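You operate a simulated robot arm through the tools that you are given. There is no shell and no other tool. Be economical: measure what you need, move in short steps, check, and stop when the job is done.

Carry out the task below with a simulated robot arm. There is one attempt and no reset: what you move stays moved.

Task
Slide the curry pot under the mill, grind two turns of meal into it and stir till smooth.
Fine: pot under the spout first, spill none, stir with the wooden spoon and put it back.
Where things are to end (x, y in the base frame): curry pot within 25 mm of [540, 340].

It is judged by the outcome, as a careful person would: the job done as asked, and still so three seconds after it is handed in. It fails if anything else is knocked over, pushed out of place, dropped, spilled or broken.

Robot
A 6-joint arm with a two-finger parallel gripper, fixed in place. Base frame: the origin is at the foot of the arm, x ahead of it, y to its left, z up. Units: mm, degrees, N and s.
With the tool pointing down near the work surface it reaches from about 320 to 700 mm from the base axis. Its first joint turns from -166.0 to 166.0 degrees. Payload 4.1 kg.
The TCP is the grasp point between the finger pads, 23 mm short of the fingertips. In the tool frame z runs along the fingers and y along their closing line. Largest opening 94 mm; finger width 38, thickness 10; the body of the gripper, 54 by 96 mm, starts 39 mm behind the TCP.
Orientation is that of the tool frame in the base frame, as [roll, pitch, yaw] about the fixed x, y, z axes, in that order (R = Rz(yaw) Ry(pitch) Rx(roll)). With the fingers straight down and closing along the base's y, the tool's x points along the base's -x, its y along +y and its z along -z.

Tools
- The arm moves only by the tool apply_moves. Its argument "moves" is one flat list of numbers, 7 for each row, row after row: the turn, a rotation vector about the tool's x, y, z in degrees, then the shift along the tool's x, y, z in mm, then the gripper command, from -1 (fully open) to 1 (shut), values between in proportion. In form: [ax, ay, az, dx, dy, dz, jaw, ax, ay, az, dx, dy, dz, jaw, ...]. A call has 1 to 12 rows; each row is the pose to reach, as a shift and turn from the pose commanded when the call began, along the tool's axes at that moment. Rows are played at 5 a second. More than 50 mm and 8.6 degrees between two rows, or a gripper value outside its range, and nothing of the call is played. Where a pose cannot be reached the arm comes as near as it can. A force on the tool above 90 N (or 10 N above the force at the start of the call, whichever is more), or a blocked arm, ends the call early, and 0.2 s more pass. The fingers move at their own pace (about 45 mm/s each) and stop on an object; they squeeze with about 38 N. The grip force told is the motor's: it shows also when the fingers shut on nothing. Time passes only in rows, and 0.2 s behind the last, so rows that repeat a pose let the fingers close. The reply holds the time, the measured pose of the TCP, the force on the tool along the base axes, the opening and the grip force, in the units named above and with some noise, with the torque about the TCP (base axes, N m) and any sound that the robot's microphone picked up.
- Cameras (640 x 400 px; columns grow to the right, rows downward): "scene" is fixed at [397.5, -500.4, 1614.3]; the picture's right is [1.00, -0.00, 0.00], its down [-0.00, -0.66, -0.75] and it looks along [0.00, 0.75, -0.66] (base axes); focal length 373 px, centre (320, 200). "wrist" rides on the gripper at [86, 16, -74] in the tool frame; the picture's right is [-0.18, 0.98, 0.00], its down [-0.58, -0.11, -0.81] and it looks along [-0.79, -0.15, 0.59] (tool axes); focal length 243 px, centre (320, 200). There is no depth. A picture from a camera that has moved, and an enlarged one, comes with that camera's place and axes in the base frame and with its lens.
- capture(camera): a new picture of that camera. The clock stands still meanwhile.
- move_column(by): slides the trunk up (or, below 0, down) by that many mm; the arm rides with it, the base frame stays. It gives what a move gives, with no picture.
- inspect(camera, box): a new picture of the part [left, top, right, bottom] of that camera's present view, enlarged. The clock stands still meanwhile.
- sign_off(): hands the job in; it is judged then, once.

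Work in short steps. Places have to be worked out from the pictures, the camera data and where the tool is seen: move nearer, look again, correct. Check each grasp and each placing, and mend what went wrong. You have 120 turns and 84 pictures in all, those below and enlarged ones among them. Open the gripper and draw the arm clear of the work before you hand the job in, unless the task says otherwise; then end with one line.

The tools are called by a JSON object that holds its "api" and its "payload". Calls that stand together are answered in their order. apply_moves: Moves the arm, as the interface text tells. Its arguments: {"type":"object","properties":{"moves":{"type":"array","items":{"type":"number"}}},"required":["moves"]} The other tools are called the same way: move_column (by) slides the trunk up or down; capture (camera) takes a picture; inspect (camera, box) takes an enlarged picture of a part of a camera's view; sign_off () hands the job in.

At the start:

```text
time_s: 0.0
ee_pos: [247.5, 249.3, 1259.9]
orientation: [-180.0, 0.0, -180.0]
ft_force: [-0.6, -0.5, 0.3]
ft_torque: [0.0, -0.01, 0.0]
opening: 93.9
finger_force: 0.0
trunk travel left (down, up): [-525.0, 65.0]
```

scene: 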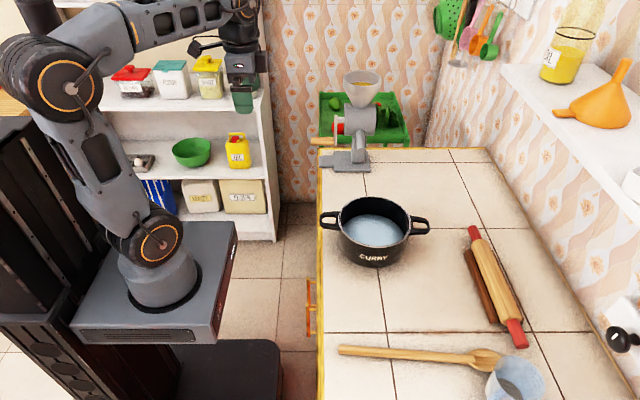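
wrist: 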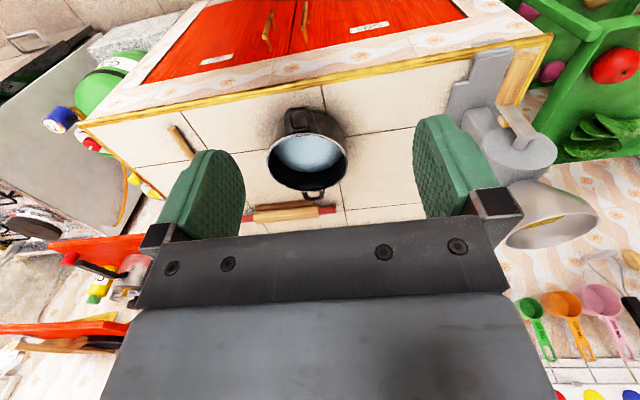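

I'll look closely at the mill and the pot, then at the spoon.

{"api": "inspect", "payload": {"camera": "scene", "box": [300, 60, 440, 180]}}

{"api": "inspect", "payload": {"camera": "scene", "box": [300, 180, 460, 280]}}

{"api": "inspect", "payload": {"camera": "scene", "box": [320, 300, 560, 400]}}

```text
3.33 times, centred on (370, 120) of scene
camera zoom: at [397.5, -500.4, 1614.3], right [1.0, 0.0, 0.0], down [0.0, -0.66, -0.75], along [0.0, 0.75, -0.66], focal length 1243 px, centre (153, 467)
```

zoom: 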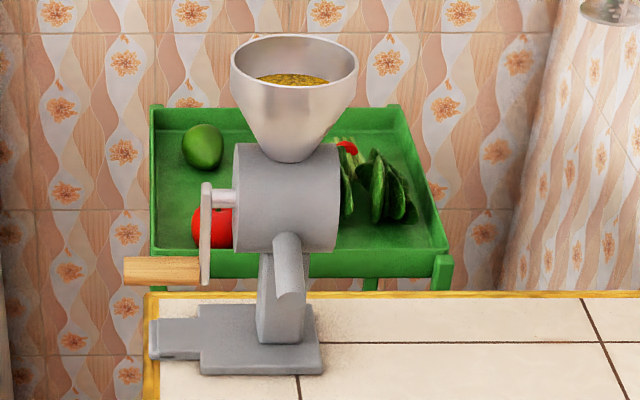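

```text
4.00 times, centred on (380, 230) of scene
camera zoom: at [397.5, -500.4, 1614.3], right [1.0, 0.0, 0.0], down [0.0, -0.66, -0.75], along [0.0, 0.75, -0.66], focal length 1491 px, centre (80, 80)
```

zoom: 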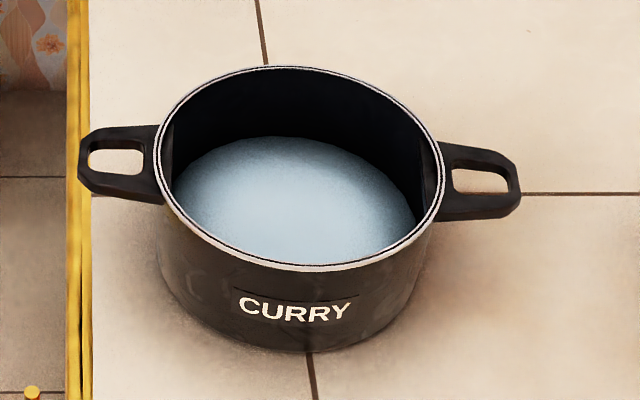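

```text
2.67 times, centred on (440, 350) of scene
camera zoom: at [397.5, -500.4, 1614.3], right [1.0, 0.0, 0.0], down [0.0, -0.66, -0.75], along [0.0, 0.75, -0.66], focal length 994 px, centre (0, -200)
```

zoom: 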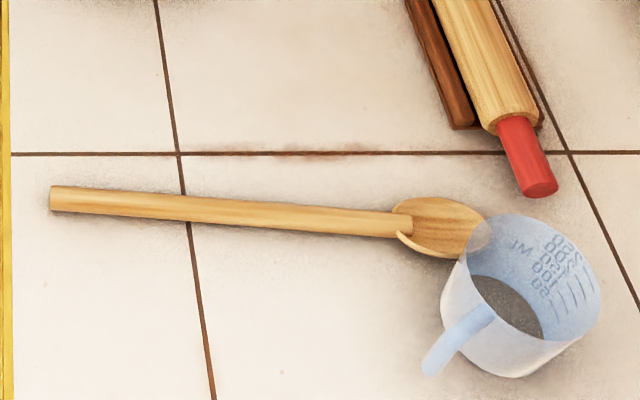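

The pot is at about (537,175), with its rim at z≈950 and liquid at about z≈894. I'll move above the front rim (y≈85), keeping the tool straight down.

{"api": "apply_moves", "payload": {"moves": [0, 0, 0, -36, -20, 20, -1, 0, 0, 0, -72, -41, 40, -1, 0, 0, 0, -108, -61, 60, -1, 0, 0, 0, -144, -82, 80, -1, 0, 0, 0, -180, -102, 100, -1, 0, 0, 0, -216, -123, 120, -1, 0, 0, 0, -252, -143, 140, -1, 0, 0, 0, -289, -164, 160, -1, 0, 0, 0, -289, -164, 160, -1]}}

{"api": "capture", "payload": {"camera": "wrist"}}

{"api": "capture", "payload": {"camera": "scene"}}

```text
time_s: 2.0
ee_pos: [539.3, 82.9, 1101.5]
orientation: [180.0, 0.0, 179.9]
ft_force: [-0.2, 0.5, -0.1]
ft_torque: [0.01, 0.01, -0.01]
opening: 94.0
finger_force: 0.1
trunk travel left (down, up): [-525.0, 65.0]
```

```text
78 pictures are left
camera wrist: at [452.1, 98.7, 1175.7], right [0.18, 0.98, 0.0], down [0.58, -0.11, 0.81], along [0.79, -0.15, -0.59], focal length 243 px, centre (320, 200)
```

wrist: 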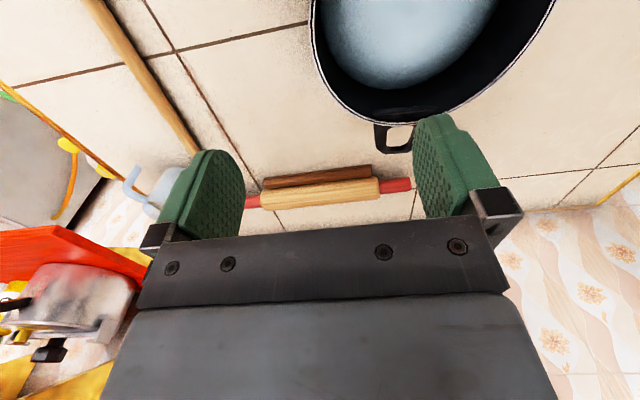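

```text
77 pictures are left
```

scene: 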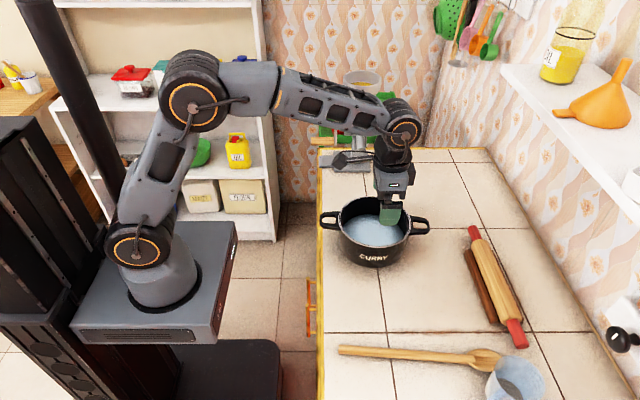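

Both views agree that the front rim is at about y≈80, z≈952. I'll go down to straddle the wall, with the fingertips at about 924, and look before closing.

{"api": "apply_moves", "payload": {"moves": [0, 0, 0, 0, -1, 45, -1, 0, 0, 0, 0, -2, 90, -1, 0, 0, 0, 0, -2, 125, -1, 0, 0, 0, 0, -2, 154, -1, 0, 0, 0, 0, -2, 154, -1]}}

{"api": "inspect", "payload": {"camera": "scene", "box": [300, 160, 460, 280]}}

{"api": "capture", "payload": {"camera": "wrist"}}

```text
time_s: 3.2
ee_pos: [536.9, 81.0, 946.8]
orientation: [-179.9, 0.1, -180.0]
ft_force: [0.5, 0.7, -0.5]
ft_torque: [0.01, -0.01, 0.01]
opening: 93.9
finger_force: 0.1
trunk travel left (down, up): [-525.0, 65.0]
```

```text
3.33 times, centred on (380, 220) of scene
camera zoom: at [397.5, -500.4, 1614.3], right [1.0, 0.0, 0.0], down [0.0, -0.66, -0.75], along [0.0, 0.75, -0.66], focal length 1243 px, centre (120, 133)
```

zoom: 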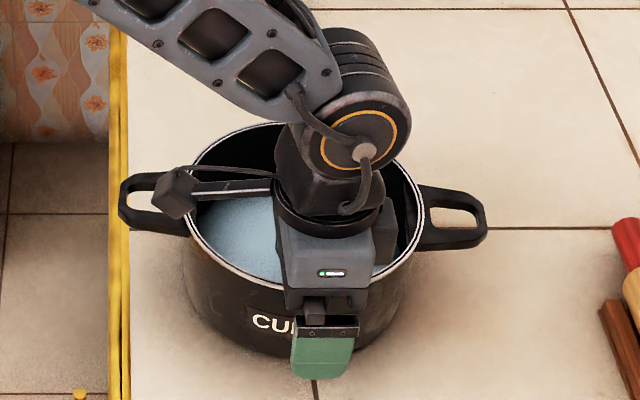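

```text
75 pictures are left
camera wrist: at [450.4, 97.5, 1021.1], right [0.18, 0.98, 0.0], down [0.58, -0.11, 0.81], along [0.79, -0.15, -0.59], focal length 243 px, centre (320, 200)
```

wrist: 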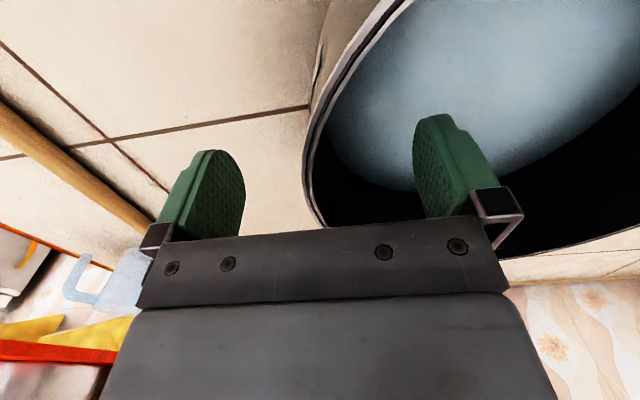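

The fingers straddle the front wall. I'll close them on it.

{"api": "apply_moves", "payload": {"moves": [0, 0, 0, 0, 0, 0, 0, 0, 0, 0, 0, 0, 0, 0.6, 0, 0, 0, 0, 0, 0, 1, 0, 0, 0, 0, 0, 0, 1, 0, 0, 0, 0, 0, 0, 1, 0, 0, 0, 0, 0, 0, 1, 0, 0, 0, 0, 0, 0, 1]}}

{"api": "inspect", "payload": {"camera": "scene", "box": [300, 160, 460, 280]}}

```text
time_s: 4.8
ee_pos: [537.1, 81.0, 947.9]
orientation: [179.9, 0.0, -179.9]
ft_force: [-0.3, 1.2, 3.4]
ft_torque: [1.3, 0.56, -0.05]
opening: 4.4
finger_force: 38.1
trunk travel left (down, up): [-525.0, 65.0]
```

```text
3.33 times, centred on (380, 220) of scene
camera zoom: at [397.5, -500.4, 1614.3], right [1.0, 0.0, 0.0], down [0.0, -0.66, -0.75], along [0.0, 0.75, -0.66], focal length 1243 px, centre (120, 133)
```

zoom: 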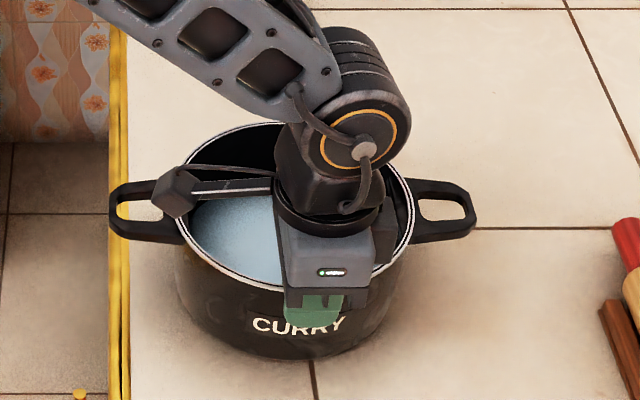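

It has a firm hold on a wall 4.4 mm thick, and the pot centre is now at about (532,172). I'll slide it gently in +y, starting with 100 mm.

{"api": "apply_moves", "payload": {"moves": [0, 0, 0, 0, 3, 0, 1, 0, 0, 0, 0, 9, 0, 1, 0, 0, 0, -1, 18, 0, 1, 0, 0, 0, -1, 28, 0, 1, 0, 0, 0, -2, 38, 0, 1, 0, 0, 0, -2, 48, 0, 1, 0, 0, 0, -3, 58, 0, 1, 0, 0, 0, -3, 68, 0, 1, 0, 0, 0, -4, 78, 0, 1, 0, 0, 0, -4, 88, 0, 1, 0, 0, 0, -5, 96, 0, 1, 0, 0, 0, -5, 100, 0, 1]}}

{"api": "capture", "payload": {"camera": "scene"}}

{"api": "capture", "payload": {"camera": "wrist"}}

```text
time_s: 7.4
ee_pos: [540.2, 180.0, 947.1]
orientation: [179.9, 0.1, 179.9]
ft_force: [-0.6, -13.0, 26.5]
ft_torque: [1.19, -0.13, 0.07]
opening: 4.9
finger_force: 38.0
trunk travel left (down, up): [-525.0, 65.0]
```

```text
73 pictures are left
```

scene: 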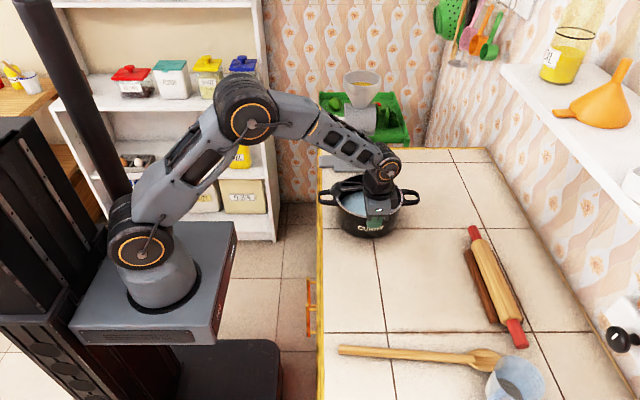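

```text
72 pictures are left
camera wrist: at [453.4, 196.5, 1021.0], right [0.19, 0.98, 0.0], down [0.58, -0.11, 0.81], along [0.79, -0.15, -0.59], focal length 243 px, centre (320, 200)
```

wrist: 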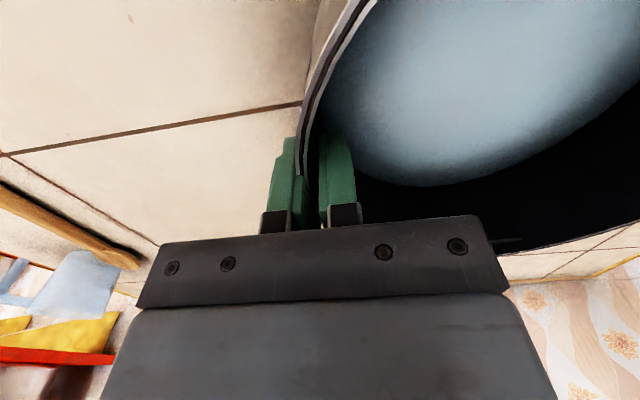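

The pot is sliding cleanly and its handles are still aligned. I'll go the remaining 67 mm.

{"api": "apply_moves", "payload": {"moves": [0, 0, 0, 0, 3, 0, 1, 0, 0, 0, 0, 9, 0, 1, 0, 0, 0, 0, 18, 0, 1, 0, 0, 0, 0, 28, 0, 1, 0, 0, 0, -1, 38, 0, 1, 0, 0, 0, -1, 48, 0, 1, 0, 0, 0, -2, 57, 0, 1, 0, 0, 0, -2, 64, 0, 1, 0, 0, 0, -2, 67, 0, 1, 0, 0, 0, -2, 67, 0, 1]}}

{"api": "inspect", "payload": {"camera": "scene", "box": [300, 60, 460, 240]}}

```text
time_s: 9.6
ee_pos: [542.8, 247.1, 947.1]
orientation: [180.0, 0.0, 179.8]
ft_force: [0.6, -11.1, 21.0]
ft_torque: [1.2, 0.77, 0.24]
opening: 4.5
finger_force: 37.9
trunk travel left (down, up): [-525.0, 65.0]
```

```text
2.22 times, centred on (380, 150) of scene
camera zoom: at [397.5, -500.4, 1614.3], right [1.0, 0.0, 0.0], down [0.0, -0.66, -0.75], along [0.0, 0.75, -0.66], focal length 828 px, centre (187, 311)
```

zoom: 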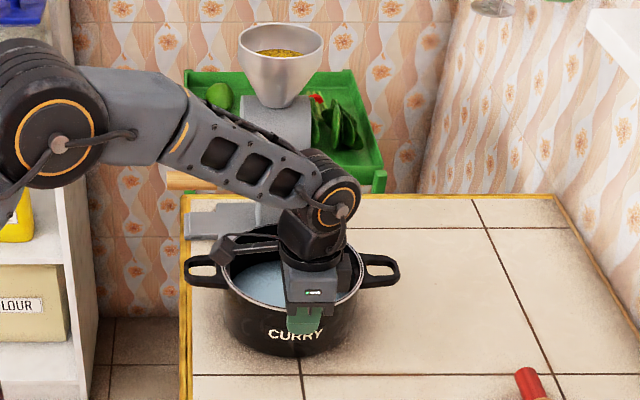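

The pot is at its place. I'll release it, lift clear and back the arm away to check.

{"api": "apply_moves", "payload": {"moves": [0, 0, 0, 0, 0, 0, -0.2, 0, 0, 0, 0, 0, 0, -0.2, 0, 0, 0, 0, 0, 0, -0.2, 0, 0, 0, 0, 0, -30, -0.2, 0, 0, 0, 0, 0, -70, -0.2, 0, 0, 0, 10, -35, -100, -0.2, 0, 0, 0, 30, -75, -120, -0.2, 0, 0, 0, 50, -115, -130, -0.2, 0, 0, 0, 70, -155, -140, -0.2, 0, 0, 0, 90, -195, -150, -0.2, 0, 0, 0, 90, -195, -150, -0.2]}}

{"api": "inspect", "payload": {"camera": "scene", "box": [300, 60, 460, 240]}}

{"api": "capture", "payload": {"camera": "wrist"}}

```text
time_s: 12.0
ee_pos: [453.1, 55.5, 1095.6]
orientation: [-180.0, 0.1, -180.0]
ft_force: [0.5, 0.0, 0.6]
ft_torque: [-0.01, 0.02, 0.0]
opening: 56.4
finger_force: 0.0
trunk travel left (down, up): [-525.0, 65.0]
```

```text
2.22 times, centred on (380, 150) of scene
camera zoom: at [397.5, -500.4, 1614.3], right [1.0, 0.0, 0.0], down [0.0, -0.66, -0.75], along [0.0, 0.75, -0.66], focal length 828 px, centre (187, 311)
```

zoom: 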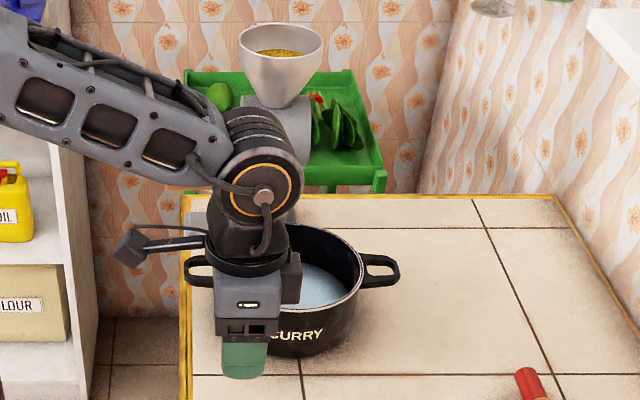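

```text
69 pictures are left
camera wrist: at [365.3, 72.0, 1169.9], right [0.18, 0.98, 0.0], down [0.58, -0.11, 0.81], along [0.79, -0.15, -0.59], focal length 243 px, centre (320, 200)
```

wrist: 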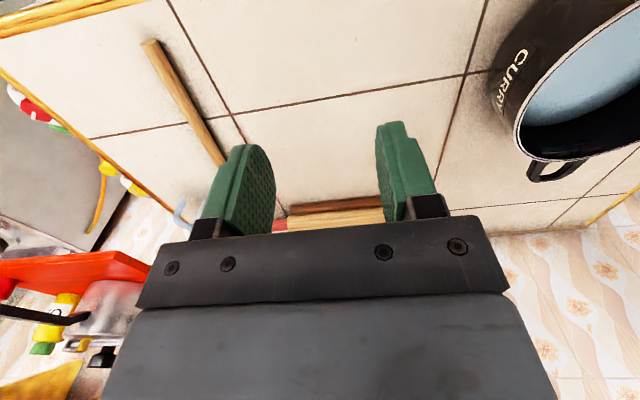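

I'll back off towards the base, raise up and yaw so that the wrist camera faces the mill.

{"api": "apply_moves", "payload": {"moves": [0, 0, -6, 20, 16, -18, -0.2, 0, 0, -13, 40, 32, -36, -0.2, 0, 0, -20, 61, 48, -53, -0.2, 0, 0, -27, 82, 64, -70, -0.2, 0, 0, -34, 102, 80, -88, -0.2, 0, 0, -40, 123, 95, -105, -0.2, 0, 0, -40, 123, 95, -105, -0.2]}}

{"api": "inspect", "payload": {"camera": "scene", "box": [300, 60, 460, 240]}}

{"api": "capture", "payload": {"camera": "wrist"}}

```text
time_s: 13.6
ee_pos: [330.0, 150.0, 1202.7]
orientation: [180.0, -0.1, -139.9]
ft_force: [0.3, 0.2, -0.6]
ft_torque: [0.03, 0.0, 0.01]
opening: 56.4
finger_force: 0.1
trunk travel left (down, up): [-525.0, 65.0]
```

```text
2.22 times, centred on (380, 150) of scene
camera zoom: at [397.5, -500.4, 1614.3], right [1.0, 0.0, 0.0], down [0.0, -0.66, -0.75], along [0.0, 0.75, -0.66], focal length 828 px, centre (187, 311)
```

zoom: 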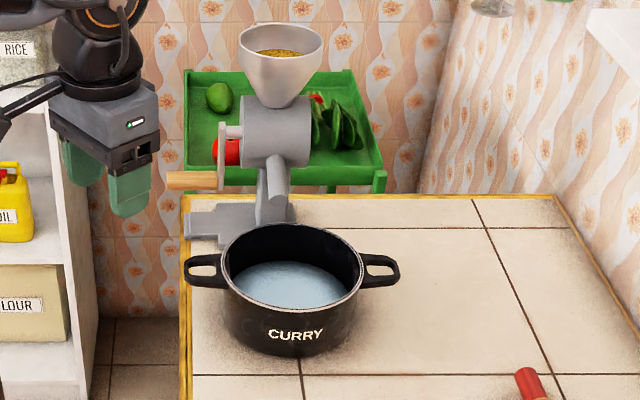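

```text
67 pictures are left
camera wrist: at [252.4, 107.4, 1276.8], right [-0.49, 0.87, 0.0], down [0.52, 0.29, 0.81], along [0.7, 0.4, -0.59], focal length 243 px, centre (320, 200)
```

wrist: 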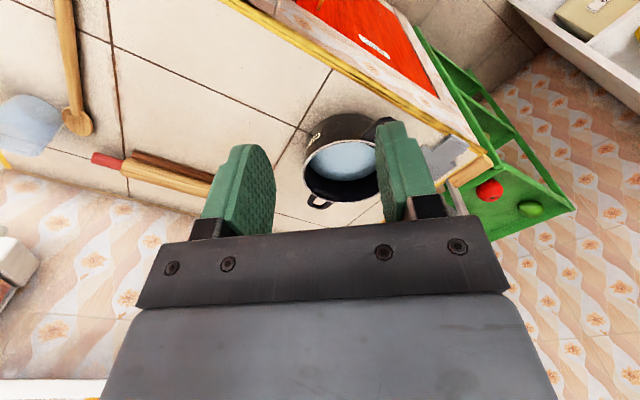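

The pot is at about (534,338), good. To place the spout and crank, I need a lower side view, so I'll lower the hand and yaw further.

{"api": "apply_moves", "payload": {"moves": [0, 0, -6, -10, 12, 35, -0.2, 0, 0, -12, -20, 23, 70, -0.2, 0, 0, -18, -29, 35, 105, -0.2, 0, 0, -24, -38, 46, 140, -0.2, 0, 0, -24, -38, 46, 140, -0.2]}}

{"api": "capture", "payload": {"camera": "wrist"}}

```text
time_s: 14.8
ee_pos: [328.5, 208.9, 1059.7]
orientation: [-179.9, 0.0, -115.9]
ft_force: [0.6, 0.7, -0.3]
ft_torque: [-0.01, -0.03, -0.01]
opening: 56.3
finger_force: 0.1
trunk travel left (down, up): [-525.0, 65.0]
```

```text
66 pictures are left
camera wrist: at [275.7, 138.4, 1133.8], right [-0.8, 0.6, 0.0], down [0.35, 0.48, 0.81], along [0.48, 0.65, -0.59], focal length 243 px, centre (320, 200)
```

wrist: 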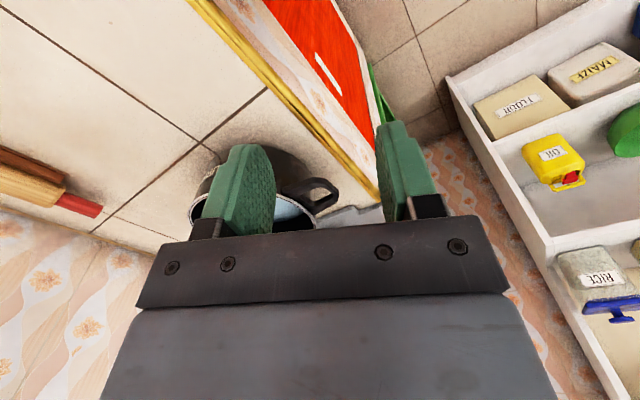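

The image's bottom is up, so the gripper hides the mill. I'll tilt the tool forward to raise the camera's gaze.

{"api": "apply_moves", "payload": {"moves": [0, -8, 0, 0, 0, -20, -0.2, 0, -16, 0, 0, 0, -40, -0.2, 0, -24, 0, 0, 0, -60, -0.2, 0, -32, 0, 0, 0, -80, -0.2, 0, -32, 0, 0, 0, -80, -0.2]}}

{"api": "capture", "payload": {"camera": "wrist"}}

```text
time_s: 16.0
ee_pos: [330.5, 207.9, 1141.5]
orientation: [-179.9, 32.1, -116.0]
ft_force: [-0.1, 0.0, 0.8]
ft_torque: [0.0, -0.01, 0.02]
opening: 56.6
finger_force: 0.0
trunk travel left (down, up): [-525.0, 65.0]
```

```text
65 pictures are left
camera wrist: at [265.7, 114.6, 1157.3], right [-0.81, 0.57, 0.1], down [0.13, 0.01, 0.99], along [0.57, 0.82, -0.08], focal length 243 px, centre (320, 200)
```

wrist: 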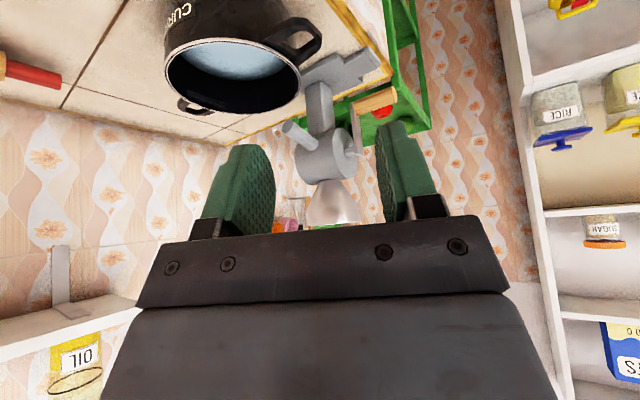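

Now the mill is visible. I'll enlarge it.

{"api": "inspect", "payload": {"camera": "wrist", "box": [250, 30, 410, 230]}}

{"api": "inspect", "payload": {"camera": "scene", "box": [330, 60, 400, 180]}}

```text
2.00 times, centred on (330, 130) of wrist
camera zoom: at [265.7, 114.6, 1157.3], right [-0.81, 0.57, 0.1], down [0.13, 0.01, 0.99], along [0.57, 0.82, -0.08], focal length 485 px, centre (300, 340)
```

zoom: 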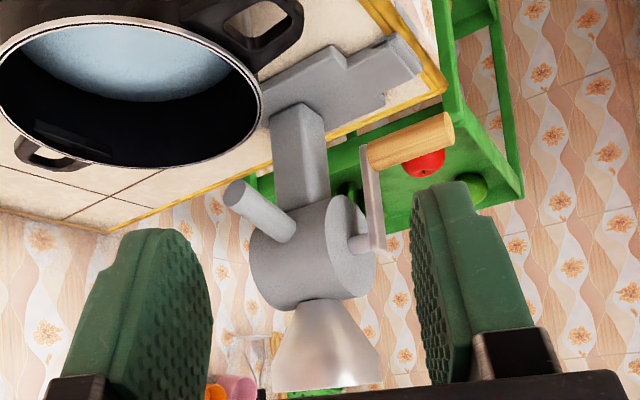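

```text
3.33 times, centred on (365, 120) of scene
camera zoom: at [397.5, -500.4, 1614.3], right [1.0, 0.0, 0.0], down [0.0, -0.66, -0.75], along [0.0, 0.75, -0.66], focal length 1243 px, centre (170, 467)
```

zoom: 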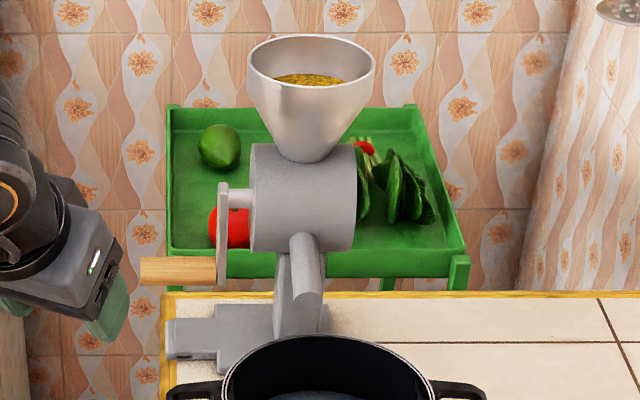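

The spout tip comes out at about (518,409,1006), the crank handle at about (405,510,970), and the crank axis at y≈507, z≈1050. The spout is only just inside the pot rim, so I'll nudge the pot another 14 mm in +y, which stays within tolerance. First I'll level the tool.

{"api": "apply_moves", "payload": {"moves": [0, 8, 0, 0, 0, 0, -0.2, 0, 16, 0, 0, 0, 0, -0.2, 0, 24, 0, 0, 0, 0, -0.2, 0, 32.1, 0, 0, 0, 0, -0.2, 0, 32.1, 0, 0, 0, 0, -0.2]}}

{"api": "apply_moves", "payload": {"moves": [0, 0, 8, 0, 0, 0, -0.2, 0, 0, 16, 0, 0, 0, -0.2, 0, 0, 24, 0, 0, 0, -0.2, 0, 0, 32, 0, 0, 0, -0.2, 0, 0, 40, 0, 0, 0, -0.2, 0, 0, 48, 0, 0, 0, -0.2, 0, 0, 56, 0, 0, 0, -0.2, 0, 0, 64, 0, 0, 0, -0.2, 0, 0, 64, 0, 0, 0, -0.2]}}

```text
time_s: 17.2
ee_pos: [330.4, 209.2, 1140.6]
orientation: [-179.9, -0.2, -115.9]
ft_force: [-0.4, 0.2, -0.2]
ft_torque: [0.01, 0.0, 0.02]
opening: 56.5
finger_force: 0.1
trunk travel left (down, up): [-525.0, 65.0]
```

```text
time_s: 19.2
ee_pos: [330.1, 209.5, 1140.7]
orientation: [-179.8, 0.0, 179.9]
ft_force: [-0.2, 0.2, 0.5]
ft_torque: [0.01, 0.0, -0.03]
opening: 56.4
finger_force: 0.1
trunk travel left (down, up): [-525.0, 65.0]
```

The tool is level. I'll go back over the front rim and straddle it as before.

{"api": "apply_moves", "payload": {"moves": [0, 0, 0, -42, 7, 10, -0.2, 0, 0, 0, -85, 15, 30, -0.2, 0, 0, 0, -127, 22, 50, -0.2, 0, 0, 0, -170, 30, 70, -0.2, 0, 0, 0, -212, 37, 95, -0.2, 0, 0, 0, -212, 37, 130, -0.2, 0, 0, 0, -212, 37, 165, -0.2, 0, 0, 0, -212, 37, 194, -0.2, 0, 0, 0, -212, 37, 194, -0.2]}}

{"api": "capture", "payload": {"camera": "wrist"}}

```text
time_s: 21.2
ee_pos: [543.7, 247.1, 947.7]
orientation: [-179.9, 0.0, 180.0]
ft_force: [0.2, 0.0, -0.2]
ft_torque: [-0.05, 0.02, -0.01]
opening: 56.4
finger_force: 0.1
trunk travel left (down, up): [-525.0, 65.0]
```

```text
62 pictures are left
camera wrist: at [457.2, 263.1, 1020.5], right [0.18, 0.98, 0.0], down [0.58, -0.11, 0.81], along [0.79, -0.15, -0.59], focal length 243 px, centre (320, 200)
```

wrist: 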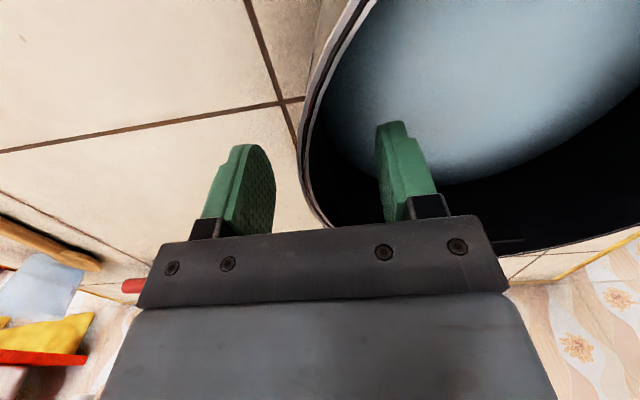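

The wall is between the fingers. I'll close, push 14 mm, release and lift out.

{"api": "apply_moves", "payload": {"moves": [0, 0, 0, 0, 0, 0, 1, 0, 0, 0, 0, 0, 0, 1, 0, 0, 0, 0, 0, 0, 1, 0, 0, 0, 0, 0, 0, 1, 0, 0, 0, 0, 3, 0, 1, 0, 0, 0, 0, 7, 0, 1, 0, 0, 0, 0, 11, 0, 1, 0, 0, 0, 0, 14, 0, 1, 0, 0, 0, 0, 14, 0, 1]}}

{"api": "apply_moves", "payload": {"moves": [0, 0, 0, 0, 0, 0, -0.2, 0, 0, 0, 0, 0, 0, -0.2, 0, 0, 0, 0, 0, 0, -0.2, 0, 0, 0, 0, 0, -40, -0.2, 0, 0, 0, 0, -10, -85, -0.2, 0, 0, 0, 30, -40, -100, -0.2, 0, 0, 0, 70, -60, -115, -0.2, 0, 0, 0, 110, -80, -130, -0.2, 0, 0, 0, 150, -80, -145, -0.2, 0, 0, 0, 190, -80, -160, -0.2, 0, 0, 0, 190, -80, -160, -0.2]}}

{"api": "inspect", "payload": {"camera": "scene", "box": [300, 60, 460, 240]}}

```text
time_s: 23.2
ee_pos: [542.9, 259.0, 947.5]
orientation: [180.0, 0.0, -180.0]
ft_force: [1.2, -5.4, 8.3]
ft_torque: [1.25, 0.4, 0.21]
opening: 5.0
finger_force: 38.0
trunk travel left (down, up): [-525.0, 65.0]
```

```text
time_s: 25.6
ee_pos: [351.8, 179.9, 1105.6]
orientation: [-179.8, 0.0, 180.0]
ft_force: [-0.8, 0.1, 0.2]
ft_torque: [0.0, 0.0, 0.0]
opening: 56.5
finger_force: 0.1
trunk travel left (down, up): [-525.0, 65.0]
```

```text
2.22 times, centred on (380, 150) of scene
camera zoom: at [397.5, -500.4, 1614.3], right [1.0, 0.0, 0.0], down [0.0, -0.66, -0.75], along [0.0, 0.75, -0.66], focal length 828 px, centre (187, 311)
```

zoom: 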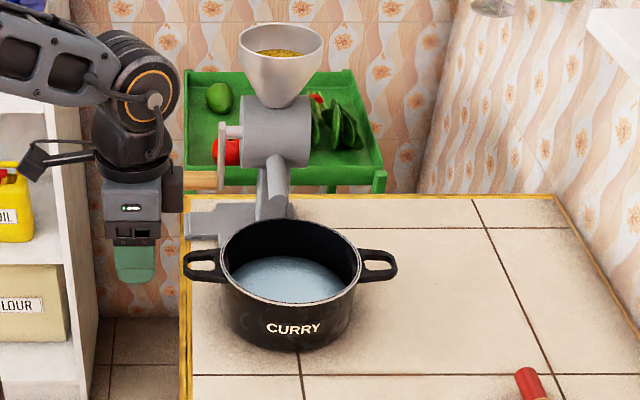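

The pot is at about (533,349) with the spout well inside its rim. Now the crank: I'll roll the tool 45° to reach it from the -y side and move to a spot near the handle.

{"api": "apply_moves", "payload": {"moves": [-7.5, 0, 0, -7, 25, -10, -0.2, -15, 0, 0, -14, 50, -20, -0.2, -22.5, 0, 0, -21, 75, -30, -0.2, -30, 0, 0, -28, 100, -40, -0.2, -37.5, 0, 0, -36, 125, -45, -0.2, -45, 0, 0, -43, 150, -45, -0.2, -45, 0, 0, -43, 190, -15, -0.2, -45, 0, 0, -43, 220, 20, -0.2, -45, 0, 0, -43, 240, 44, -0.2, -45, 0, 0, -43, 240, 44, -0.2]}}

{"api": "capture", "payload": {"camera": "wrist"}}

{"api": "inspect", "payload": {"camera": "scene", "box": [300, 60, 420, 200]}}

```text
time_s: 27.8
ee_pos: [395.2, 418.9, 1064.2]
orientation: [135.1, -0.1, 180.0]
ft_force: [0.8, -0.6, 0.0]
ft_torque: [-0.02, 0.0, -0.03]
opening: 56.8
finger_force: 0.2
trunk travel left (down, up): [-525.0, 65.0]
```

```text
60 pictures are left
camera wrist: at [308.6, 378.4, 1127.4], right [0.18, 0.7, 0.69], down [0.58, -0.65, 0.49], along [0.79, 0.31, -0.52], focal length 243 px, centre (320, 200)
```

wrist: 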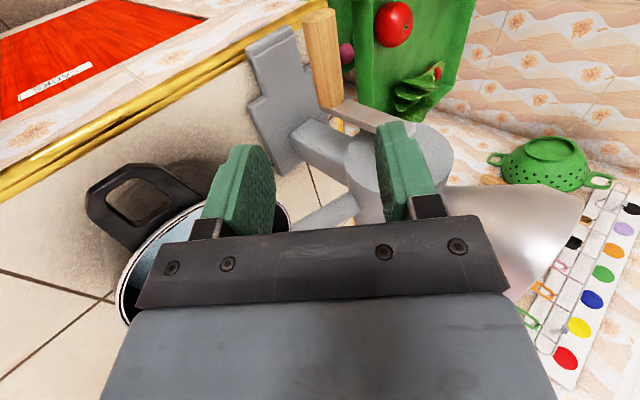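

```text
2.86 times, centred on (360, 130) of scene
camera zoom: at [397.5, -500.4, 1614.3], right [1.0, 0.0, 0.0], down [0.0, -0.66, -0.75], along [0.0, 0.75, -0.66], focal length 1065 px, centre (206, 400)
```

zoom: 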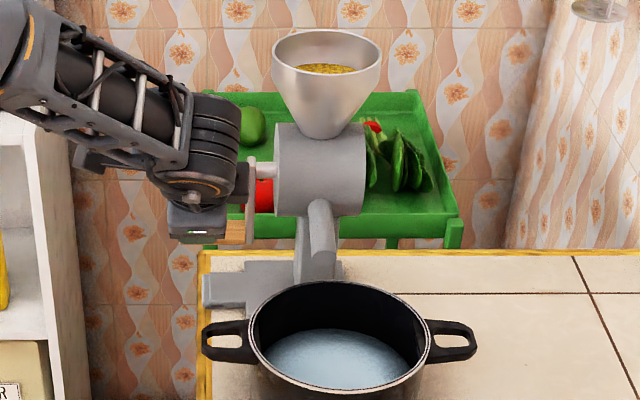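

Rays put the handle centreline at y≈516, z≈967. That is straight along the tool axis, 137 mm ahead. I'll advance and check before closing.

{"api": "apply_moves", "payload": {"moves": [0, 0, 0, 0, 0, 35, -0.2, 0, 0, 0, 0, 0, 65, -0.2, 0, 0, 0, 0, 0, 85, -0.2, 0, 0, 0, 0, 0, 100, -0.2, 0, 0, 0, 0, 0, 100, -0.2]}}

{"api": "capture", "payload": {"camera": "wrist"}}

{"api": "inspect", "payload": {"camera": "scene", "box": [300, 60, 420, 200]}}

```text
time_s: 29.0
ee_pos: [394.0, 490.1, 993.6]
orientation: [135.1, 0.0, -180.0]
ft_force: [-0.5, -0.1, -1.1]
ft_torque: [0.01, 0.0, -0.04]
opening: 56.6
finger_force: 0.0
trunk travel left (down, up): [-525.0, 65.0]
```

```text
58 pictures are left
camera wrist: at [307.6, 448.7, 1056.1], right [0.18, 0.7, 0.69], down [0.58, -0.65, 0.49], along [0.79, 0.31, -0.52], focal length 243 px, centre (320, 200)
```

wrist: 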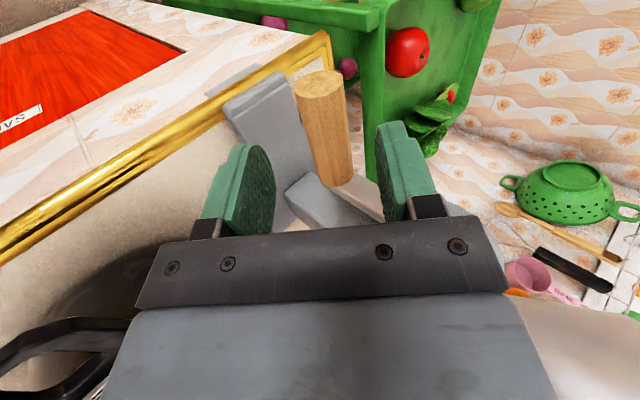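

```text
2.86 times, centred on (360, 130) of scene
camera zoom: at [397.5, -500.4, 1614.3], right [1.0, 0.0, 0.0], down [0.0, -0.66, -0.75], along [0.0, 0.75, -0.66], focal length 1065 px, centre (206, 400)
```

zoom: 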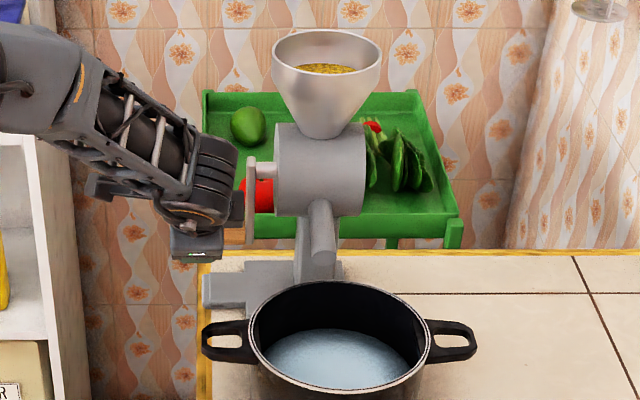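

The refined handle line is at about y≈521, z≈966. I'll advance the last 42 mm and close.

{"api": "apply_moves", "payload": {"moves": [0, 0, 0, 0, 1, 20, -0.2, 0, 0, 0, 0, 2, 42, -0.2, 0, 0, 0, 0, 2, 42, -0.2, 0, 0, 0, 0, 2, 42, 0.2, 0, 0, 0, 0, 2, 42, 0.5, 0, 0, 0, 0, 2, 42, 1, 0, 0, 0, 0, 2, 42, 1, 0, 0, 0, 0, 2, 42, 1]}}

{"api": "capture", "payload": {"camera": "wrist"}}

{"api": "inspect", "payload": {"camera": "scene", "box": [300, 60, 420, 200]}}

```text
time_s: 30.8
ee_pos: [394.5, 521.2, 965.0]
orientation: [135.1, 0.0, 179.9]
ft_force: [0.7, 0.0, -0.1]
ft_torque: [-0.03, -0.14, -0.02]
opening: 27.4
finger_force: 45.0
trunk travel left (down, up): [-525.0, 65.0]
```

```text
56 pictures are left
camera wrist: at [307.2, 479.9, 1028.4], right [0.18, 0.7, 0.69], down [0.58, -0.65, 0.49], along [0.79, 0.31, -0.52], focal length 243 px, centre (320, 200)
```

wrist: 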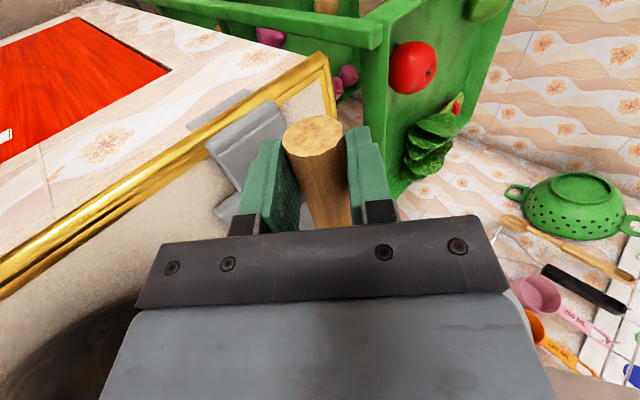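

```text
2.86 times, centred on (360, 130) of scene
camera zoom: at [397.5, -500.4, 1614.3], right [1.0, 0.0, 0.0], down [0.0, -0.66, -0.75], along [0.0, 0.75, -0.66], focal length 1065 px, centre (206, 400)
```

zoom: 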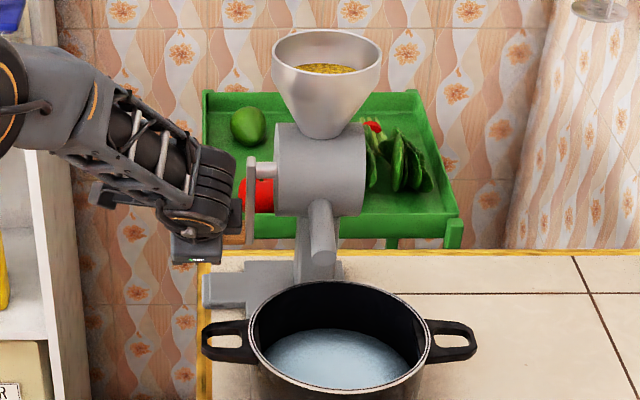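

The handle is held (27 mm). I'll turn the crank a first 20° (bottom towards +y), assuming an axis near (y 521, z 1045) and radius 80, and watch the forces.

{"api": "apply_moves", "payload": {"moves": [0, 0, 0, 0, 3.6, 3.4, 1, 0, 0, 0, 0, 7.3, 6.4, 1, 0, 0, 0, 0, 11.3, 9.3, 1, 0, 0, 0, 0, 15.4, 12, 1, 0, 0, 0, 0, 19, 14.2, 1, 0, 0, 0, 0, 22.8, 16, 1, 0, 0, 0, 0, 22.8, 16, 1]}}

{"api": "inspect", "payload": {"camera": "scene", "box": [300, 60, 420, 200]}}

```text
time_s: 32.4
ee_pos: [393.1, 549.2, 969.1]
orientation: [135.2, -0.1, -179.9]
ft_force: [-7.9, -2.0, -11.9]
ft_torque: [0.27, 0.33, 0.32]
opening: 27.5
finger_force: 45.5
trunk travel left (down, up): [-525.0, 65.0]
```

```text
2.86 times, centred on (360, 130) of scene
camera zoom: at [397.5, -500.4, 1614.3], right [1.0, 0.0, 0.0], down [0.0, -0.66, -0.75], along [0.0, 0.75, -0.66], focal length 1065 px, centre (206, 400)
```

zoom: 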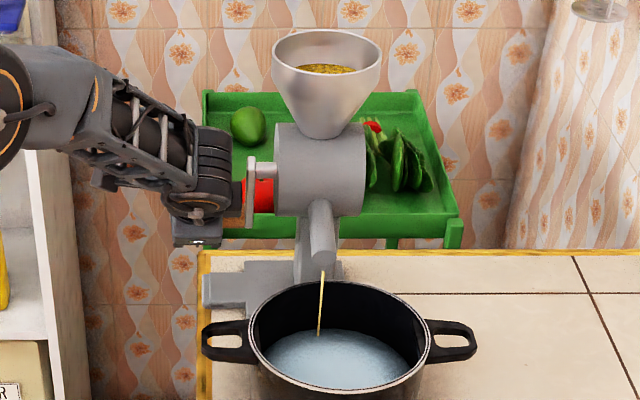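

Meal is falling into the pot. The tool is being pulled down by about 12 N, so the real arc is lower than my model. I'll probe by lowering 3 mm.

{"api": "apply_moves", "payload": {"moves": [0, 0, 0, 0, -2.1, 2.1, 1, 0, 0, 0, 0, -2.1, 2.1, 1]}}

```text
time_s: 33.0
ee_pos: [393.7, 548.2, 967.8]
orientation: [135.0, 0.2, -179.9]
ft_force: [-5.4, 4.6, 3.7]
ft_torque: [-0.29, 0.82, 0.57]
opening: 27.3
finger_force: 45.1
trunk travel left (down, up): [-525.0, 65.0]
```

The radial stiffness is about 5 N/mm, so I refit the axis at about (528,1042) with r≈77. I'll continue to crank angle 40°.

{"api": "apply_moves", "payload": {"moves": [0, 0, 0, 0, 5.5, 2.4, 1, 0, 0, 0, 0, 10.5, 4.5, 1, 0, 0, 0, 0, 15.6, 6.2, 1, 0, 0, 0, 0, 20.8, 7.6, 1, 0, 0, 0, 0, 26.1, 8.7, 1, 0, 0, 0, 0, 31.4, 9.3, 1, 0, 0, 0, 0, 31.4, 9.3, 1]}}

```text
time_s: 34.6
ee_pos: [394.1, 576.4, 980.5]
orientation: [135.1, 0.0, -180.0]
ft_force: [-8.8, -4.6, -6.1]
ft_torque: [0.4, -0.09, 0.0]
opening: 27.4
finger_force: 44.9
trunk travel left (down, up): [-525.0, 65.0]
```

The radial force is near zero and the rest is grinding friction, so the fit is good. Continuing to about 104°.

{"api": "apply_moves", "payload": {"moves": [0, 0, 0, 0, 10.7, 0.1, 1, 0, 0, 0, 0, 21.4, -1.2, 1, 0, 0, 0, 0, 31.8, -4, 1, 0, 0, 0, 0, 41.6, -8.1, 1, 0, 0, 0, 0, 50.8, -13.6, 1, 0, 0, 0, 0, 59.2, -20.4, 1, 0, 0, 0, 0, 66.5, -28.2, 1, 0, 0, 0, 0, 72.7, -37, 1, 0, 0, 0, 0, 72.7, -37, 1]}}

{"api": "inspect", "payload": {"camera": "scene", "box": [300, 60, 420, 200]}}

```text
time_s: 36.6
ee_pos: [395.2, 603.0, 1059.3]
orientation: [135.1, -0.1, 179.9]
ft_force: [0.0, -4.4, -9.1]
ft_torque: [0.38, -0.45, -0.04]
opening: 27.5
finger_force: 44.9
trunk travel left (down, up): [-525.0, 65.0]
```

```text
2.86 times, centred on (360, 130) of scene
camera zoom: at [397.5, -500.4, 1614.3], right [1.0, 0.0, 0.0], down [0.0, -0.66, -0.75], along [0.0, 0.75, -0.66], focal length 1065 px, centre (206, 400)
```

zoom: 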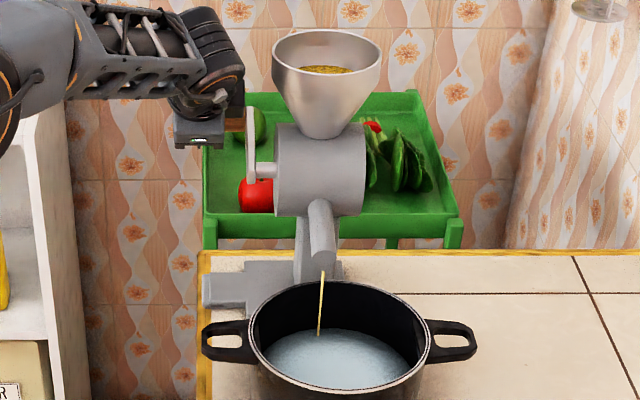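

The crank and meal flow look right. Continuing from 104° to 192°, over the top.

{"api": "apply_moves", "payload": {"moves": [0, 0, 0, 0, 4.5, -9.9, 1, 0, 0, 0, 0, 8.1, -20.1, 1, 0, 0, 0, 0, 10.1, -30.6, 1, 0, 0, 0, 0, 10.7, -41.4, 1, 0, 0, 0, 0, 9.8, -52, 1, 0, 0, 0, 0, 7.4, -62.5, 1, 0, 0, 0, 0, 3.5, -72.6, 1, 0, 0, 0, 0, -1.8, -82, 1, 0, 0, 0, 0, -8.2, -90.5, 1, 0, 0, 0, 0, -15.8, -98.1, 1, 0, 0, 0, 0, -24.4, -104.6, 1, 0, 0, 0, 0, -24.4, -104.6, 1]}}

{"api": "inspect", "payload": {"camera": "scene", "box": [300, 60, 420, 200]}}

```text
time_s: 39.2
ee_pos: [396.5, 511.0, 1120.3]
orientation: [134.7, 0.3, 179.9]
ft_force: [7.5, -2.9, 28.2]
ft_torque: [0.34, -0.28, -0.58]
opening: 27.1
finger_force: 44.8
trunk travel left (down, up): [-525.0, 65.0]
```

```text
2.86 times, centred on (360, 130) of scene
camera zoom: at [397.5, -500.4, 1614.3], right [1.0, 0.0, 0.0], down [0.0, -0.66, -0.75], along [0.0, 0.75, -0.66], focal length 1065 px, centre (206, 400)
```

zoom: 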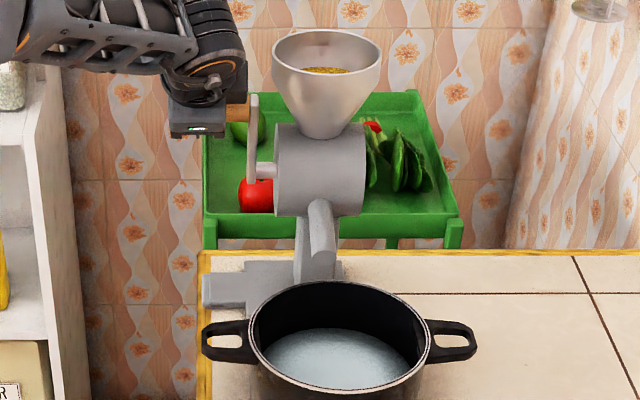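

The radial force is +28 N at the top, so the circle is a bit taller. I refit to centre (524,1044), r≈80, correct for that and continue to about 237°.

{"api": "apply_moves", "payload": {"moves": [0, 0, 0, 0, 3.6, -4.3, 1, 0, 0, 0, 0, -5.4, -10, 1, 0, 0, 0, 0, -15.6, -14.5, 1, 0, 0, 0, 0, -26.4, -17.6, 1, 0, 0, 0, 0, -37.4, -19.2, 1, 0, 0, 0, 0, -48.6, -19.2, 1, 0, 0, 0, 0, -59.6, -17.6, 1, 0, 0, 0, 0, -59.6, -17.6, 1]}}

```text
time_s: 41.0
ee_pos: [394.2, 456.9, 1086.0]
orientation: [135.2, -0.1, -180.0]
ft_force: [-3.2, 1.1, 4.4]
ft_torque: [0.4, 0.32, 0.35]
opening: 27.5
finger_force: 45.3
trunk travel left (down, up): [-525.0, 65.0]
```

Forces are very low. Continuing to 325°.

{"api": "apply_moves", "payload": {"moves": [0, 0, 0, 0, -10.7, 3.1, 1, 0, 0, 0, 0, -20.9, 7.6, 1, 0, 0, 0, 0, -30.4, 13.6, 1, 0, 0, 0, 0, -39, 20.7, 1, 0, 0, 0, 0, -46.5, 29.1, 1, 0, 0, 0, 0, -52.7, 38.2, 1, 0, 0, 0, 0, -57.6, 48.4, 1, 0, 0, 0, 0, -61, 58.9, 1, 0, 0, 0, 0, -62.9, 69.9, 1, 0, 0, 0, 0, -63.3, 81, 1, 0, 0, 0, 0, -62.1, 92.1, 1, 0, 0, 0, 0, -62.1, 92.1, 1]}}

{"api": "capture", "payload": {"camera": "scene"}}

```text
time_s: 43.6
ee_pos: [395.3, 478.8, 975.4]
orientation: [135.2, -0.1, -180.0]
ft_force: [-2.3, -0.2, 7.4]
ft_torque: [0.43, -0.33, -0.16]
opening: 27.7
finger_force: 44.6
trunk travel left (down, up): [-525.0, 65.0]
```

```text
51 pictures are left
```

scene: 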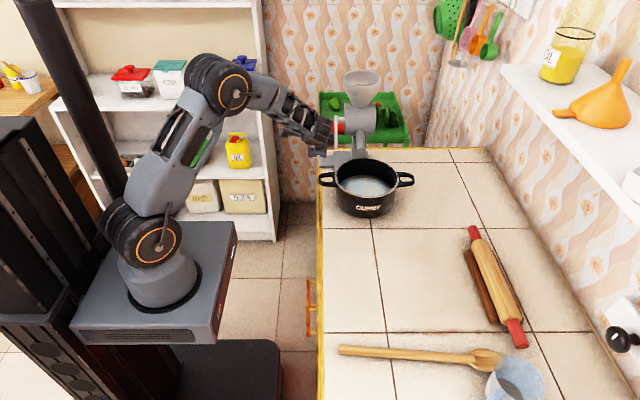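

One turn is nearly complete. Continuing through the bottom into the second turn, to 53°.

{"api": "apply_moves", "payload": {"moves": [0, 0, 0, 0, 2.7, 10.9, 1, 0, 0, 0, 0, 6.9, 21.2, 1, 0, 0, 0, 0, 12.4, 30.8, 1, 0, 0, 0, 0, 19.3, 39.7, 1, 0, 0, 0, 0, 27.4, 47.4, 1, 0, 0, 0, 0, 36.3, 54, 1, 0, 0, 0, 0, 46.2, 59.2, 1, 0, 0, 0, 0, 56.7, 63.1, 1, 0, 0, 0, 0, 67.6, 65.3, 1, 0, 0, 0, 0, 78.8, 66.2, 1, 0, 0, 0, 0, 89.9, 65.3, 1, 0, 0, 0, 0, 89.9, 65.3, 1]}}

```text
time_s: 46.2
ee_pos: [394.7, 588.3, 994.1]
orientation: [135.0, 0.0, -180.0]
ft_force: [1.2, -4.8, -3.2]
ft_torque: [0.26, 0.08, 0.3]
opening: 27.6
finger_force: 44.6
trunk travel left (down, up): [-525.0, 65.0]
```

Good, low forces. Continuing to 141°.

{"api": "apply_moves", "payload": {"moves": [0, 0, 0, 0, 10.9, -2.3, 1, 0, 0, 0, 0, 21.4, -6.1, 1, 0, 0, 0, 0, 31.2, -11.3, 1, 0, 0, 0, 0, 40.2, -17.9, 1, 0, 0, 0, 0, 48.3, -25.7, 1, 0, 0, 0, 0, 55.1, -34.5, 1, 0, 0, 0, 0, 60.7, -44.1, 1, 0, 0, 0, 0, 64.9, -54.4, 1, 0, 0, 0, 0, 67.6, -65.3, 1, 0, 0, 0, 0, 68.8, -76.4, 1, 0, 0, 0, 0, 68.4, -87.6, 1, 0, 0, 0, 0, 68.4, -87.6, 1]}}

```text
time_s: 48.8
ee_pos: [396.6, 574.7, 1101.5]
orientation: [135.5, -0.2, 180.0]
ft_force: [-0.4, -13.4, -24.4]
ft_torque: [0.03, -1.05, -0.13]
opening: 27.5
finger_force: 44.9
trunk travel left (down, up): [-525.0, 65.0]
```

The radial force is -27 N here, so my radius is a little too large at this angle. I'll trim it and go on over the top to 189°.

{"api": "apply_moves", "payload": {"moves": [0, 0, 0, 0, -5.3, -10.1, 1, 0, 0, 0, 0, -7.7, -20.6, 1, 0, 0, 0, 0, -11.6, -30.8, 1, 0, 0, 0, 0, -17.3, -40.2, 1, 0, 0, 0, 0, -24.3, -48.8, 1, 0, 0, 0, 0, -32.5, -56.3, 1, 0, 0, 0, 0, -32.5, -56.3, 1]}}

```text
time_s: 50.4
ee_pos: [396.3, 512.3, 1124.1]
orientation: [134.8, 0.1, 179.9]
ft_force: [8.5, 6.2, 14.9]
ft_torque: [0.72, 0.0, -0.1]
opening: 27.6
finger_force: 45.2
trunk travel left (down, up): [-525.0, 65.0]
```

Fine. Continuing to 277°.

{"api": "apply_moves", "payload": {"moves": [0, 0, 0, 0, -9.5, -5.9, 1, 0, 0, 0, 0, -19.7, -10.5, 1, 0, 0, 0, 0, -30.4, -13.6, 1, 0, 0, 0, 0, -41.4, -15.1, 1, 0, 0, 0, 0, -52.6, -15.1, 1, 0, 0, 0, 0, -63.6, -13.6, 1, 0, 0, 0, 0, -74.4, -10.5, 1, 0, 0, 0, 0, -84.6, -5.9, 1, 0, 0, 0, 0, -94, 0, 1, 0, 0, 0, 0, -102.6, 7.1, 1, 0, 0, 0, 0, -110.1, 15.5, 1, 0, 0, 0, 0, -110.1, 15.5, 1]}}

{"api": "inspect", "payload": {"camera": "scene", "box": [300, 60, 440, 240]}}

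```text
time_s: 53.0
ee_pos: [392.7, 445.4, 1032.5]
orientation: [135.1, 0.0, -180.0]
ft_force: [-0.5, 3.3, 5.4]
ft_torque: [0.44, 0.12, 0.09]
opening: 27.3
finger_force: 45.1
trunk travel left (down, up): [-525.0, 65.0]
```

```text
2.22 times, centred on (370, 150) of scene
camera zoom: at [397.5, -500.4, 1614.3], right [1.0, 0.0, 0.0], down [0.0, -0.66, -0.75], along [0.0, 0.75, -0.66], focal length 828 px, centre (209, 311)
```

zoom: 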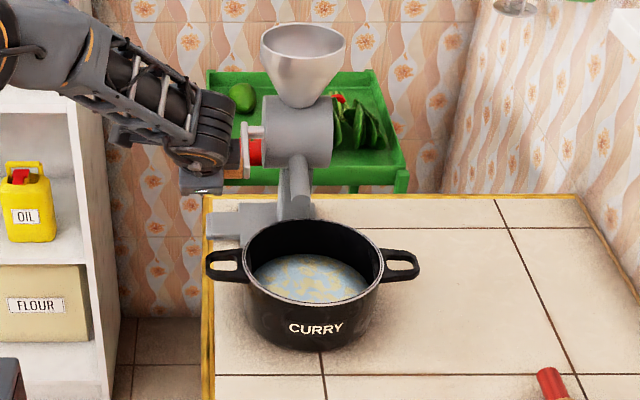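

Completing the second turn, just to the starting angle.

{"api": "apply_moves", "payload": {"moves": [0, 0, 0, 0, -6.2, 9.2, 1, 0, 0, 0, 0, -11.1, 19.3, 1, 0, 0, 0, 0, -14.6, 29.8, 1, 0, 0, 0, 0, -16.5, 40.8, 1, 0, 0, 0, 0, -16.9, 52, 1, 0, 0, 0, 0, -15.7, 63.1, 1, 0, 0, 0, 0, -13, 73.9, 1, 0, 0, 0, 0, -8.8, 84.3, 1, 0, 0, 0, 0, -3.3, 93.9, 1, 0, 0, 0, 0, 6, 105, 1, 0, 0, 0, 0, 6, 105, 1]}}

{"api": "inspect", "payload": {"camera": "scene", "box": [300, 60, 440, 240]}}

{"api": "capture", "payload": {"camera": "wrist"}}

```text
time_s: 55.4
ee_pos: [394.4, 523.5, 955.2]
orientation: [135.6, -0.4, 179.9]
ft_force: [-3.3, -7.0, -37.6]
ft_torque: [0.31, -0.77, 0.24]
opening: 27.3
finger_force: 44.9
trunk travel left (down, up): [-525.0, 65.0]
```

```text
2.22 times, centred on (370, 150) of scene
camera zoom: at [397.5, -500.4, 1614.3], right [1.0, 0.0, 0.0], down [0.0, -0.66, -0.75], along [0.0, 0.75, -0.66], focal length 828 px, centre (209, 311)
```

zoom: 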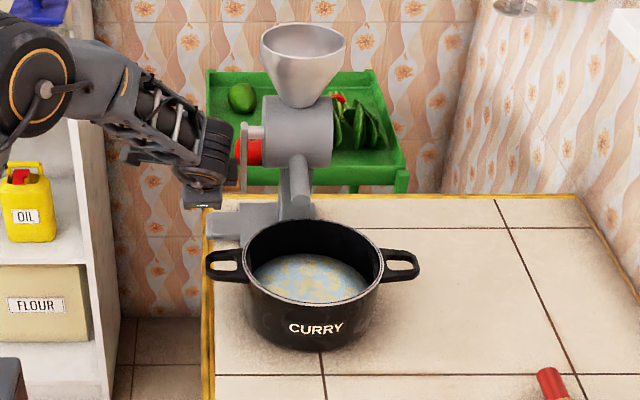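

```text
48 pictures are left
camera wrist: at [308.2, 482.6, 1021.2], right [0.19, 0.7, 0.69], down [0.59, -0.64, 0.5], along [0.79, 0.31, -0.53], focal length 243 px, centre (320, 200)
```

wrist: 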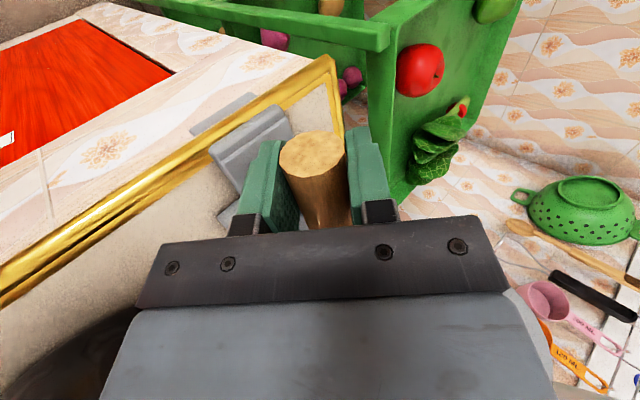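

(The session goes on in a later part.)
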